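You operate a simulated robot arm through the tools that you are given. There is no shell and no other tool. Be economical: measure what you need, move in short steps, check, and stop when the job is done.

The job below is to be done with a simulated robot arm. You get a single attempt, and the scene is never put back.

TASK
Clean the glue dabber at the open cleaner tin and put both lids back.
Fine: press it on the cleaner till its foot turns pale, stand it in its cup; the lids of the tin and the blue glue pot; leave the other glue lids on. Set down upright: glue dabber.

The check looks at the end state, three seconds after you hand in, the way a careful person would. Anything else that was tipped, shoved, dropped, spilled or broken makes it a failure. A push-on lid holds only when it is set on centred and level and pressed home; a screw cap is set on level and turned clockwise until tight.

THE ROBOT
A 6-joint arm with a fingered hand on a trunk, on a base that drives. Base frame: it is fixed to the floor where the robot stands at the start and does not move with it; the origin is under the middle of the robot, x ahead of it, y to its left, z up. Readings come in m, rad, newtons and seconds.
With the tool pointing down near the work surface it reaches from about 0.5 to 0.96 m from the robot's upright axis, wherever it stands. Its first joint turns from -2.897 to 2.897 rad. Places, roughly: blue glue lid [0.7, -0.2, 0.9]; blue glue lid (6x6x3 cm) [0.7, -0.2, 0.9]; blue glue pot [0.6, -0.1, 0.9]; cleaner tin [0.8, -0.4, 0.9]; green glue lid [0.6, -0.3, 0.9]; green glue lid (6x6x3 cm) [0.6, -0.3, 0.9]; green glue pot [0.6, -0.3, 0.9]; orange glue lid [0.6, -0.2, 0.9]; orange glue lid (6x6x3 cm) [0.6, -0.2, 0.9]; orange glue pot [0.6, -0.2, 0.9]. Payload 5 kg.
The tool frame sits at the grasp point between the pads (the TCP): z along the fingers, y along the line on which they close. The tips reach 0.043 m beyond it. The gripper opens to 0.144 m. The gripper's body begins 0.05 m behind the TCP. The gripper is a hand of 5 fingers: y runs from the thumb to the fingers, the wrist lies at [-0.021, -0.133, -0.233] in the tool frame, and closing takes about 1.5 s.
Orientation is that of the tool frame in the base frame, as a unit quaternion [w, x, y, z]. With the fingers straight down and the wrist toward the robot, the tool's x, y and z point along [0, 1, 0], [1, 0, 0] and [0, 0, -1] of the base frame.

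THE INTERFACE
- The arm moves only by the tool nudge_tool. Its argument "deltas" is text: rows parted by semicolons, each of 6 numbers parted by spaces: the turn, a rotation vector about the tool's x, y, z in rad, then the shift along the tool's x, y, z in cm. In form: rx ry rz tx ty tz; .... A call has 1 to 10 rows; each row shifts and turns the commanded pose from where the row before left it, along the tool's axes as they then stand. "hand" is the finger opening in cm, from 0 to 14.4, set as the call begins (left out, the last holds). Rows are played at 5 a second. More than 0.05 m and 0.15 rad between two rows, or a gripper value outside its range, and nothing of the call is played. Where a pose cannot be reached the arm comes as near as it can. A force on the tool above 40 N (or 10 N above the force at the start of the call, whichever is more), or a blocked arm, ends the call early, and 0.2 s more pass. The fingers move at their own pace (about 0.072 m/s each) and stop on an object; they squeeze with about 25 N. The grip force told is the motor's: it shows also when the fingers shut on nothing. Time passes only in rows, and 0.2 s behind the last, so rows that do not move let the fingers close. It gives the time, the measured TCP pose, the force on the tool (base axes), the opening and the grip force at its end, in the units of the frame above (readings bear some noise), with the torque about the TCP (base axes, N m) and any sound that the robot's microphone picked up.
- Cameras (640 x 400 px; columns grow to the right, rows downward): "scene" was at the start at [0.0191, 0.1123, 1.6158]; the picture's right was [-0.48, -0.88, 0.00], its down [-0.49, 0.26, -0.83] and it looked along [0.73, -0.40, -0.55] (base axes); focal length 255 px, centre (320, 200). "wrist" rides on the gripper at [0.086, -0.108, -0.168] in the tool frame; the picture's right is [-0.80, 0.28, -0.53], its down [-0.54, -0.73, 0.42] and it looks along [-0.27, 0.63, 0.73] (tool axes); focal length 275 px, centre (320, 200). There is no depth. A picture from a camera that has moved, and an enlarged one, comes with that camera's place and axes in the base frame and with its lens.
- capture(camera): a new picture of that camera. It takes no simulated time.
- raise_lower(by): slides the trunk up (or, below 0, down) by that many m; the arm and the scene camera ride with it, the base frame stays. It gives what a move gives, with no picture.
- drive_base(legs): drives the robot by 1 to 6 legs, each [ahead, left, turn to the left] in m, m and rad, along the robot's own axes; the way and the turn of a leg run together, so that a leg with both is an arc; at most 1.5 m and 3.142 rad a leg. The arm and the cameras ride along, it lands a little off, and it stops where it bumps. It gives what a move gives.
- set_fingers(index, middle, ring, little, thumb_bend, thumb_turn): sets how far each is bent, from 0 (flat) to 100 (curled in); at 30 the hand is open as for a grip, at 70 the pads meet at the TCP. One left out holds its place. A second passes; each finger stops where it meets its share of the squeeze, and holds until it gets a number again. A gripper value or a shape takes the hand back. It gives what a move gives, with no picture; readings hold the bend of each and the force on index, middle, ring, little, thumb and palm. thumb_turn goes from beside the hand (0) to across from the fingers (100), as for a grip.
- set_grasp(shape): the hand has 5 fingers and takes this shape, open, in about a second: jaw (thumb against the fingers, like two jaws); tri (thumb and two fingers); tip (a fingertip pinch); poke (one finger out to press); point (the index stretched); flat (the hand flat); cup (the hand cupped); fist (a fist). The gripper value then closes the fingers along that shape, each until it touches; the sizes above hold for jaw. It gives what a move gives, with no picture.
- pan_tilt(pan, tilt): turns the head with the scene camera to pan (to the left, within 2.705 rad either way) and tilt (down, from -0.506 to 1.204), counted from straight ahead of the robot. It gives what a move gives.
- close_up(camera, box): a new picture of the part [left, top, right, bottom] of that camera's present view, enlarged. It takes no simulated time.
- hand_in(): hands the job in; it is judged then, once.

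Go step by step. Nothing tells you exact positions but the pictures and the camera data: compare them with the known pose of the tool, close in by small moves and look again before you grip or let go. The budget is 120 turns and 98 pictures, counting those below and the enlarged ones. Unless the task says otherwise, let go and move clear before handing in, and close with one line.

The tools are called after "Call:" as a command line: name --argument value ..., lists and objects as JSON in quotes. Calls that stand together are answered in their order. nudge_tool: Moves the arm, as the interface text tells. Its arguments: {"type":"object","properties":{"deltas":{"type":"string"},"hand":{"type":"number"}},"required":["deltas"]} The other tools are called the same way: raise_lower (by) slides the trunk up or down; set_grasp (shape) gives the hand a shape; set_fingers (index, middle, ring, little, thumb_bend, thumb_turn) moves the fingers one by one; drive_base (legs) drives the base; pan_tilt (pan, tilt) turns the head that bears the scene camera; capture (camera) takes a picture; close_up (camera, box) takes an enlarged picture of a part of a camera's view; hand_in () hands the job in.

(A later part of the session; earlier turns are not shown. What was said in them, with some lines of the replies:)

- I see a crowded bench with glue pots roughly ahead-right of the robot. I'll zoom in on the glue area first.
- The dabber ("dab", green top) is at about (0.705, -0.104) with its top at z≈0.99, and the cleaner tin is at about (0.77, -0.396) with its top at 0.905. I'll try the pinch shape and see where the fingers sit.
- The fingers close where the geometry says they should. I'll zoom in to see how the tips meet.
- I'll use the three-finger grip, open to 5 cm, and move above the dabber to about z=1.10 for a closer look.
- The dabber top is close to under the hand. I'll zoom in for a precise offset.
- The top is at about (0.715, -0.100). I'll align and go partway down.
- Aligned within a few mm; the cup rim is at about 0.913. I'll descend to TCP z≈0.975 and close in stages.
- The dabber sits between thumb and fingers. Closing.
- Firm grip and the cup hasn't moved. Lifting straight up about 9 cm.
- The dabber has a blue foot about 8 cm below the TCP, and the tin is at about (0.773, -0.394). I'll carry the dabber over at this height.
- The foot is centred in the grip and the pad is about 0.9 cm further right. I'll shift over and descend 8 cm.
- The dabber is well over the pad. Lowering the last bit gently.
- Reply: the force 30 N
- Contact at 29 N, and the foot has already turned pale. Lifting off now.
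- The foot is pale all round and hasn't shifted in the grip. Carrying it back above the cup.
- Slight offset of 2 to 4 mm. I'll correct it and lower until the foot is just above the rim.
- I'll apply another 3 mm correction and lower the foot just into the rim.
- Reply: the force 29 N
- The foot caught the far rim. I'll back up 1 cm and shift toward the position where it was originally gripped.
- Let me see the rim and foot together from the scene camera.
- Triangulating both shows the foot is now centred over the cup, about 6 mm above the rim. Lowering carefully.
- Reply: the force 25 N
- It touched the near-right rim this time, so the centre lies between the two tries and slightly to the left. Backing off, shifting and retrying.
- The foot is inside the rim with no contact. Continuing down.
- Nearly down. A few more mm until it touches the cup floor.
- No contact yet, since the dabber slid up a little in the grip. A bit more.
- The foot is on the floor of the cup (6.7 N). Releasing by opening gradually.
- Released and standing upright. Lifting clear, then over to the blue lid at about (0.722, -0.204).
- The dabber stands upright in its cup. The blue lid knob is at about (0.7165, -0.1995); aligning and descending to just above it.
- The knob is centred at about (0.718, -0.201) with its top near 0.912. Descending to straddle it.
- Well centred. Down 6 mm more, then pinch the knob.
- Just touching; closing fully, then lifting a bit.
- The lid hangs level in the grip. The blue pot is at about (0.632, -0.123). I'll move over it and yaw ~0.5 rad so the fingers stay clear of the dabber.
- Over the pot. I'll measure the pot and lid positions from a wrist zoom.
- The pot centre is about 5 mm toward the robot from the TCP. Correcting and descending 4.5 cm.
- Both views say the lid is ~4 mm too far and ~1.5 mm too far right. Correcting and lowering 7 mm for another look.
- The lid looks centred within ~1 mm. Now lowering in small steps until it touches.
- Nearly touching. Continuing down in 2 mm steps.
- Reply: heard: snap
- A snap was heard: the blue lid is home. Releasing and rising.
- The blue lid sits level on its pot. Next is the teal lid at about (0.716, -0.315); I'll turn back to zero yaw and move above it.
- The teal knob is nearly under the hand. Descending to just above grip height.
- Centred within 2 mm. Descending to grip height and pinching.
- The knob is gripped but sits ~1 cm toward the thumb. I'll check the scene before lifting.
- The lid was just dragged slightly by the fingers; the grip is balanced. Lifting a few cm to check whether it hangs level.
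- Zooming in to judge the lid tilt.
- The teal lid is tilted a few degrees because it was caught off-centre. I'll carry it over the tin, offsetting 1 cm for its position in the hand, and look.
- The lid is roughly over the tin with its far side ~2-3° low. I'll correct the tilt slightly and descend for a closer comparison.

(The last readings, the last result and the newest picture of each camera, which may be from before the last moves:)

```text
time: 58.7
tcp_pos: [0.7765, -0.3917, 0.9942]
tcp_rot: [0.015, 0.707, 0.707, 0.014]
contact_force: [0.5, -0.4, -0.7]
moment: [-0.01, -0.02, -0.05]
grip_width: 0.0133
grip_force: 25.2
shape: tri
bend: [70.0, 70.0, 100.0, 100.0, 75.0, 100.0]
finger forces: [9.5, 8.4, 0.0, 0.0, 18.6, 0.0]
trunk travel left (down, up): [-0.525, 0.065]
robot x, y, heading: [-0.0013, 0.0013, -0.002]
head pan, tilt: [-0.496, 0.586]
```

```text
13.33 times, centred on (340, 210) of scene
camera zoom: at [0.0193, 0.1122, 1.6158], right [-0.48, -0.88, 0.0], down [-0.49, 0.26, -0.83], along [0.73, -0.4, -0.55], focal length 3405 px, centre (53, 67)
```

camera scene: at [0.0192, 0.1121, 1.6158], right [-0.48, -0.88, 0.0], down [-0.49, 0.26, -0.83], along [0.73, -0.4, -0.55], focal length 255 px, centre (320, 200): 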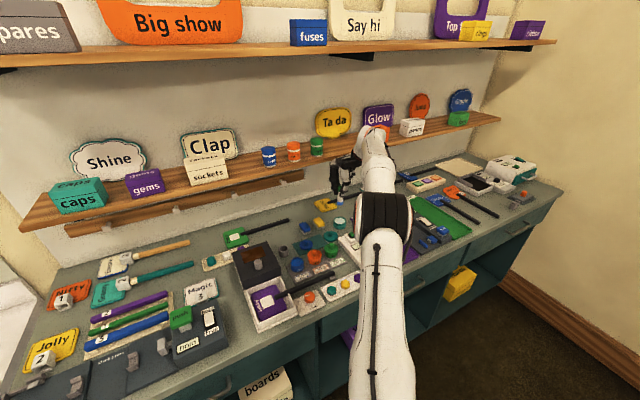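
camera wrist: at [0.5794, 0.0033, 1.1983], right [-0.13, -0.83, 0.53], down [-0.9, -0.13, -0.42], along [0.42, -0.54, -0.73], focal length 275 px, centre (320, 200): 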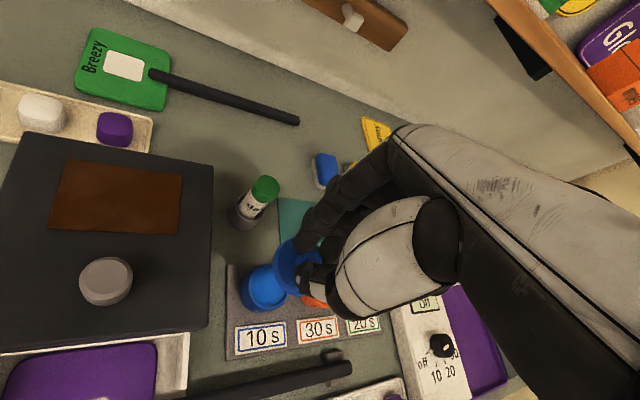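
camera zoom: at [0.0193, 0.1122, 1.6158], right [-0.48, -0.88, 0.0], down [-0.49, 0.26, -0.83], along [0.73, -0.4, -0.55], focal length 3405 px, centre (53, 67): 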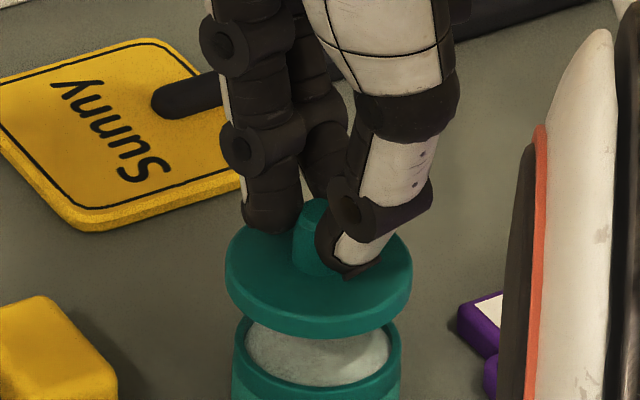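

Lateral alignment is good; depth is ambiguous by a few mm. Lowering another 1.7 cm (still above the rim) for a tighter comparison.

Call:
nudge_tool --deltas "0 0 0 0 0 0.8;0 0 0 0 0 0.6;0 0 0 0 0 0.3;0 0 0 0 0 0"

Call:
close_up --camera "wrist" --box '[220, 200, 340, 300]'

Call:
close_up --camera "scene" --box '[320, 200, 360, 230]'

```text
time: 59.7
tcp_pos: [0.7746, -0.3904, 0.9763]
tcp_rot: [0.014, 0.707, 0.707, 0.014]
contact_force: [0.2, 0.1, 0.4]
moment: [0.03, 0.0, -0.02]
grip_width: 0.0128
grip_force: 25.0
shape: tri
bend: [70.0, 70.0, 100.0, 100.0, 75.0, 100.0]
finger forces: [9.4, 8.5, 0.2, 0.1, 18.7, 0.0]
trunk travel left (down, up): [-0.525, 0.065]
robot x, y, heading: [0.0018, 0.0031, 0.004]
head pan, tilt: [-0.496, 0.586]
```

```text
4.00 times, centred on (280, 250) of wrist
camera zoom: at [0.6619, -0.305, 1.1392], right [0.26, -0.8, 0.55], down [-0.71, -0.54, -0.45], along [0.66, -0.27, -0.71], focal length 1101 px, centre (480, 0)
```

zoom: 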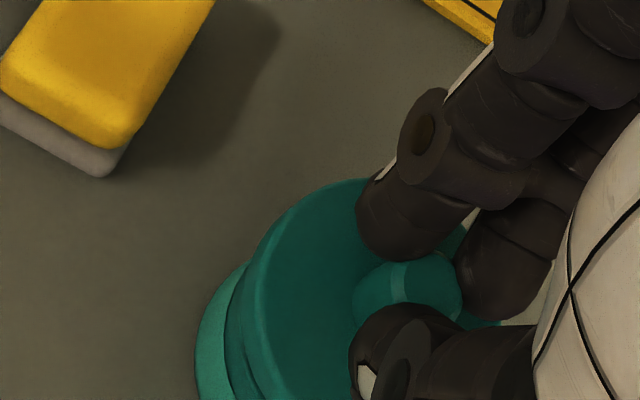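

```text
13.33 times, centred on (340, 215) of scene
camera zoom: at [0.0192, 0.1122, 1.6158], right [-0.48, -0.88, 0.0], down [-0.49, 0.26, -0.83], along [0.73, -0.4, -0.55], focal length 3405 px, centre (53, 0)
```

zoom: 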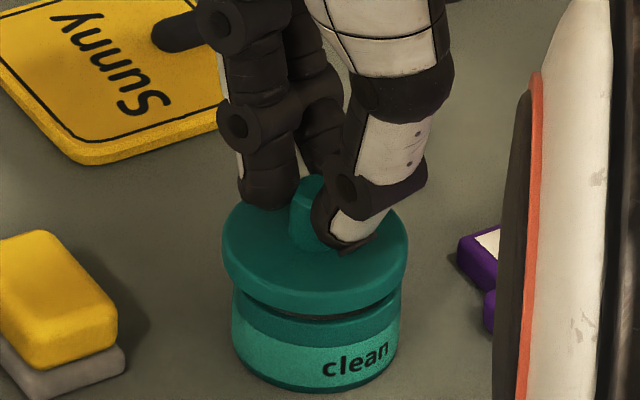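

Estimates now bracket zero offset. Lowering gently to contact.

Call:
nudge_tool --deltas "0 0 0 -0.05 0 0.2;0 0 0 0 0 0.2;0 0 0 0 0 0"

Call:
close_up --camera "scene" --box '[325, 205, 355, 230]'

```text
time: 60.5
tcp_pos: [0.7751, -0.3915, 0.9729]
tcp_rot: [0.014, 0.707, 0.706, 0.013]
contact_force: [0.3, -0.4, 0.3]
moment: [0.02, 0.04, 0.04]
grip_width: 0.0132
grip_force: 25.2
shape: tri
bend: [70.0, 70.0, 100.0, 100.0, 75.0, 100.0]
finger forces: [9.4, 8.5, 0.1, 0.0, 18.6, 0.1]
trunk travel left (down, up): [-0.525, 0.065]
robot x, y, heading: [-0.0008, 0.0001, -0.002]
head pan, tilt: [-0.496, 0.586]
```

```text
16.00 times, centred on (340, 218) of scene
camera zoom: at [0.0193, 0.1122, 1.6158], right [-0.48, -0.88, 0.0], down [-0.49, 0.26, -0.83], along [0.73, -0.4, -0.55], focal length 4086 px, centre (0, -80)
```

zoom: 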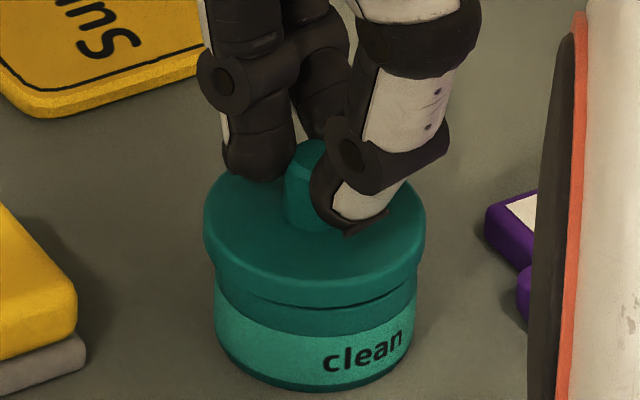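

Laterally perfect. Continuing in 2 mm steps.

Call:
nudge_tool --deltas "0 0 0 0 0 0.2;0 0 0 0 0 0.1;0 0 0 0 0 0"

```text
time: 61.3
tcp_pos: [0.7749, -0.3903, 0.9711]
tcp_rot: [0.014, 0.707, 0.707, 0.014]
contact_force: [0.9, 0.3, 2.5]
moment: [0.03, 0.04, -0.02]
grip_width: 0.0131
grip_force: 25.2
shape: tri
bend: [70.0, 70.0, 100.0, 100.0, 76.0, 100.0]
finger forces: [10.5, 8.9, 0.0, 0.0, 19.2, 0.0]
trunk travel left (down, up): [-0.525, 0.065]
robot x, y, heading: [0.0005, -0.0031, 0.0]
head pan, tilt: [-0.496, 0.586]
```

Light contact (2.5 N), and the contact height confirms the lid is centred in depth. Quick look before pressing.

Call:
close_up --camera "scene" --box '[325, 205, 355, 230]'

Call:
close_up --camera "wrist" --box '[220, 200, 340, 300]'

```text
16.00 times, centred on (340, 218) of scene
camera zoom: at [0.0191, 0.1124, 1.6158], right [-0.48, -0.88, 0.0], down [-0.49, 0.26, -0.83], along [0.73, -0.4, -0.55], focal length 4086 px, centre (0, -80)
```

zoom: 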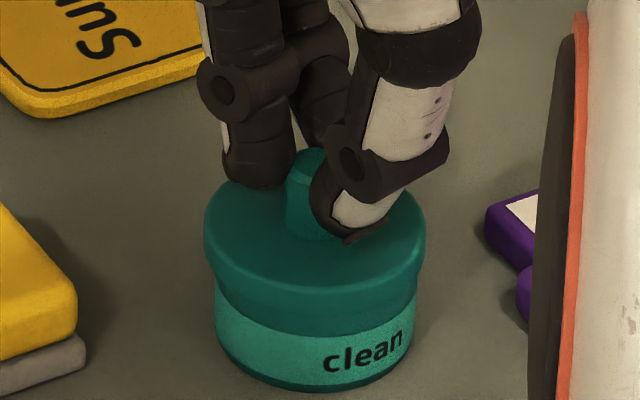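

```text
4.00 times, centred on (280, 250) of wrist
camera zoom: at [0.6614, -0.3052, 1.1331], right [0.26, -0.8, 0.55], down [-0.71, -0.54, -0.45], along [0.66, -0.27, -0.71], focal length 1101 px, centre (480, 0)
```

zoom: 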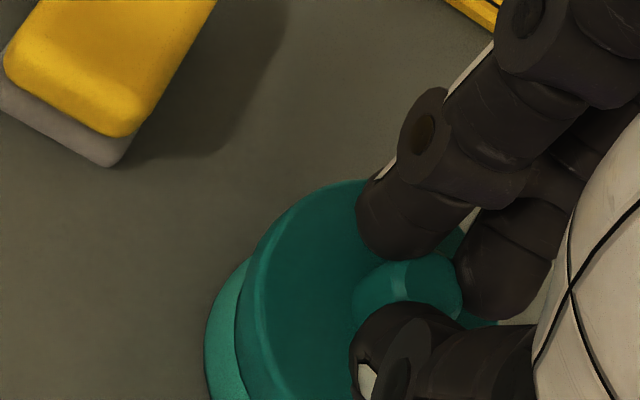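

Evenly seated on the rim. Pressing down in small steps, listening for the snap.

Call:
nudge_tool --deltas "0 0 0 0 0 0.15;0 0 0 0 0 0.15;0 0 0 0 0 0"

```text
time: 62.1
tcp_pos: [0.7752, -0.3903, 0.9651]
tcp_rot: [0.013, 0.708, 0.706, 0.013]
contact_force: [-2.1, -1.3, 1.9]
moment: [-0.25, -0.13, -0.06]
grip_width: 0.0136
grip_force: 24.6
shape: tri
bend: [70.0, 70.0, 100.0, 100.0, 76.0, 100.0]
finger forces: [9.8, 12.5, 0.1, 0.1, 22.1, 0.1]
trunk travel left (down, up): [-0.525, 0.065]
robot x, y, heading: [-0.0036, 0.0054, -0.002]
head pan, tilt: [-0.496, 0.586]
heard: snap
```

Snap heard: the tin lid is on. Releasing and rising clear.

Call:
nudge_tool --deltas "0 0 0 0 0 0;0 0 0 0 0 0;0 0 0 0 0 0;0 0 0 0 0 0" --hand 6

Call:
nudge_tool --deltas "0 0 0 0 0 -1;0 0 0 0 0 -3;0 0 0 0 0 -4;0 0 0 0 0 -4;0 0 0 0 -4 -2;0 0 0 0 -4 -2;0 0 0 0 0 0"

Call:
close_up --camera "scene" --box '[260, 180, 380, 280]'

Call:
capture --camera "wrist"

```text
time: 63.1
tcp_pos: [0.776, -0.3902, 0.9668]
tcp_rot: [0.014, 0.707, 0.707, 0.015]
contact_force: [-0.8, 0.6, -0.6]
moment: [0.03, 0.02, -0.01]
grip_width: 0.0597
grip_force: 0.0
shape: tri
bend: [74.0, 48.0, 99.0, 99.0, 72.0, 100.0]
finger forces: [0.0, 0.1, 0.0, 0.1, 0.1, 0.0]
trunk travel left (down, up): [-0.525, 0.065]
robot x, y, heading: [-0.002, 0.0003, 0.002]
head pan, tilt: [-0.496, 0.586]
```

```text
time: 64.7
tcp_pos: [0.6897, -0.3923, 1.1216]
tcp_rot: [0.014, 0.707, 0.707, 0.013]
contact_force: [-1.6, 0.1, 0.6]
moment: [-0.01, -0.03, 0.0]
grip_width: 0.0601
grip_force: 0.0
shape: tri
bend: [74.0, 48.0, 99.0, 99.0, 72.0, 100.0]
finger forces: [0.0, 0.0, 0.0, 0.1, 0.1, 0.0]
trunk travel left (down, up): [-0.525, 0.065]
robot x, y, heading: [0.0008, 0.0038, -0.004]
head pan, tilt: [-0.496, 0.586]
```

```text
4.00 times, centred on (320, 230) of scene
camera zoom: at [0.0192, 0.1122, 1.6157], right [-0.48, -0.88, 0.0], down [-0.49, 0.26, -0.83], along [0.73, -0.4, -0.55], focal length 1022 px, centre (320, 80)
```

zoom: 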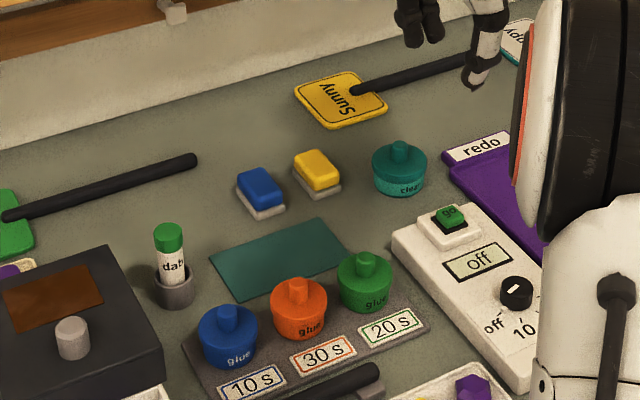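

```text
21 pictures are left
camera wrist: at [0.5767, -0.3055, 1.2858], right [0.26, -0.8, 0.54], down [-0.71, -0.54, -0.45], along [0.66, -0.27, -0.71], focal length 275 px, centre (320, 200)
```

wrist: 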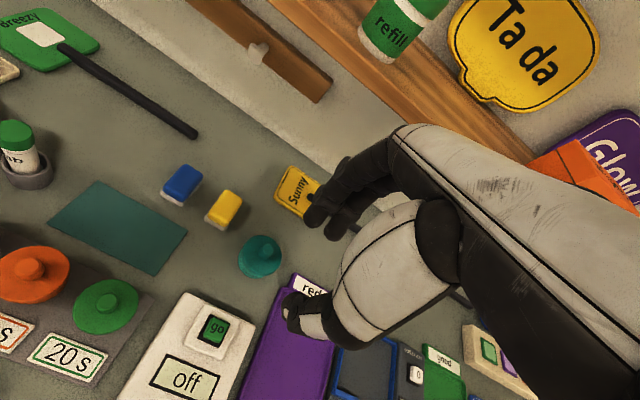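

Everything looks in place. One last zoom on the dabber, the blue pot and the tin before handing in.

Call:
close_up --camera "scene" --box '[270, 225, 330, 275]'

Call:
close_up --camera "scene" --box '[320, 200, 360, 235]'

```text
8.00 times, centred on (300, 250) of scene
camera zoom: at [0.0192, 0.1122, 1.6157], right [-0.48, -0.88, 0.0], down [-0.49, 0.26, -0.83], along [0.73, -0.4, -0.55], focal length 2043 px, centre (480, -200)
```

zoom: 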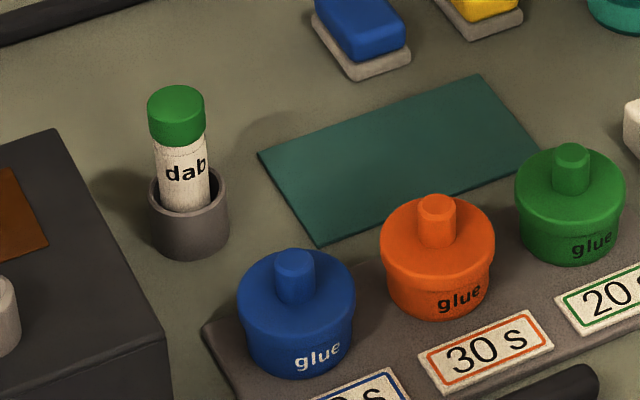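

```text
11.43 times, centred on (340, 218) of scene
camera zoom: at [0.0192, 0.1122, 1.6157], right [-0.48, -0.88, 0.0], down [-0.49, 0.26, -0.83], along [0.73, -0.4, -0.55], focal length 2919 px, centre (91, 0)
```

zoom: 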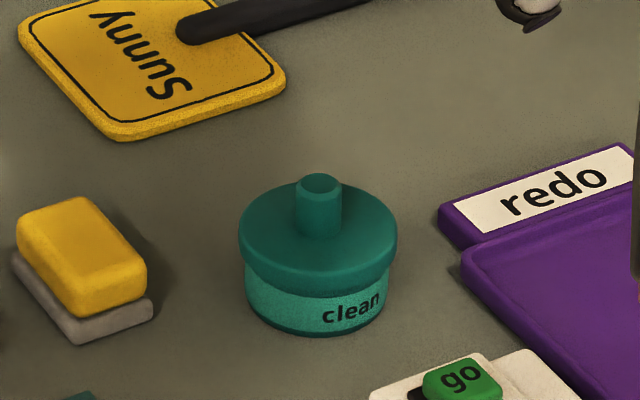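

The dabber stands upright in its cup, both lids sit level and pressed home, and the arm is clear. Handing in.

Call:
hand_in

```text
The job is handed in.
```

The glue dabber's foot turned pale on the cleaner and it stands upright in its cup; the tin lid and the blue glue lid both snapped home level, and I left the green and orange lids on.
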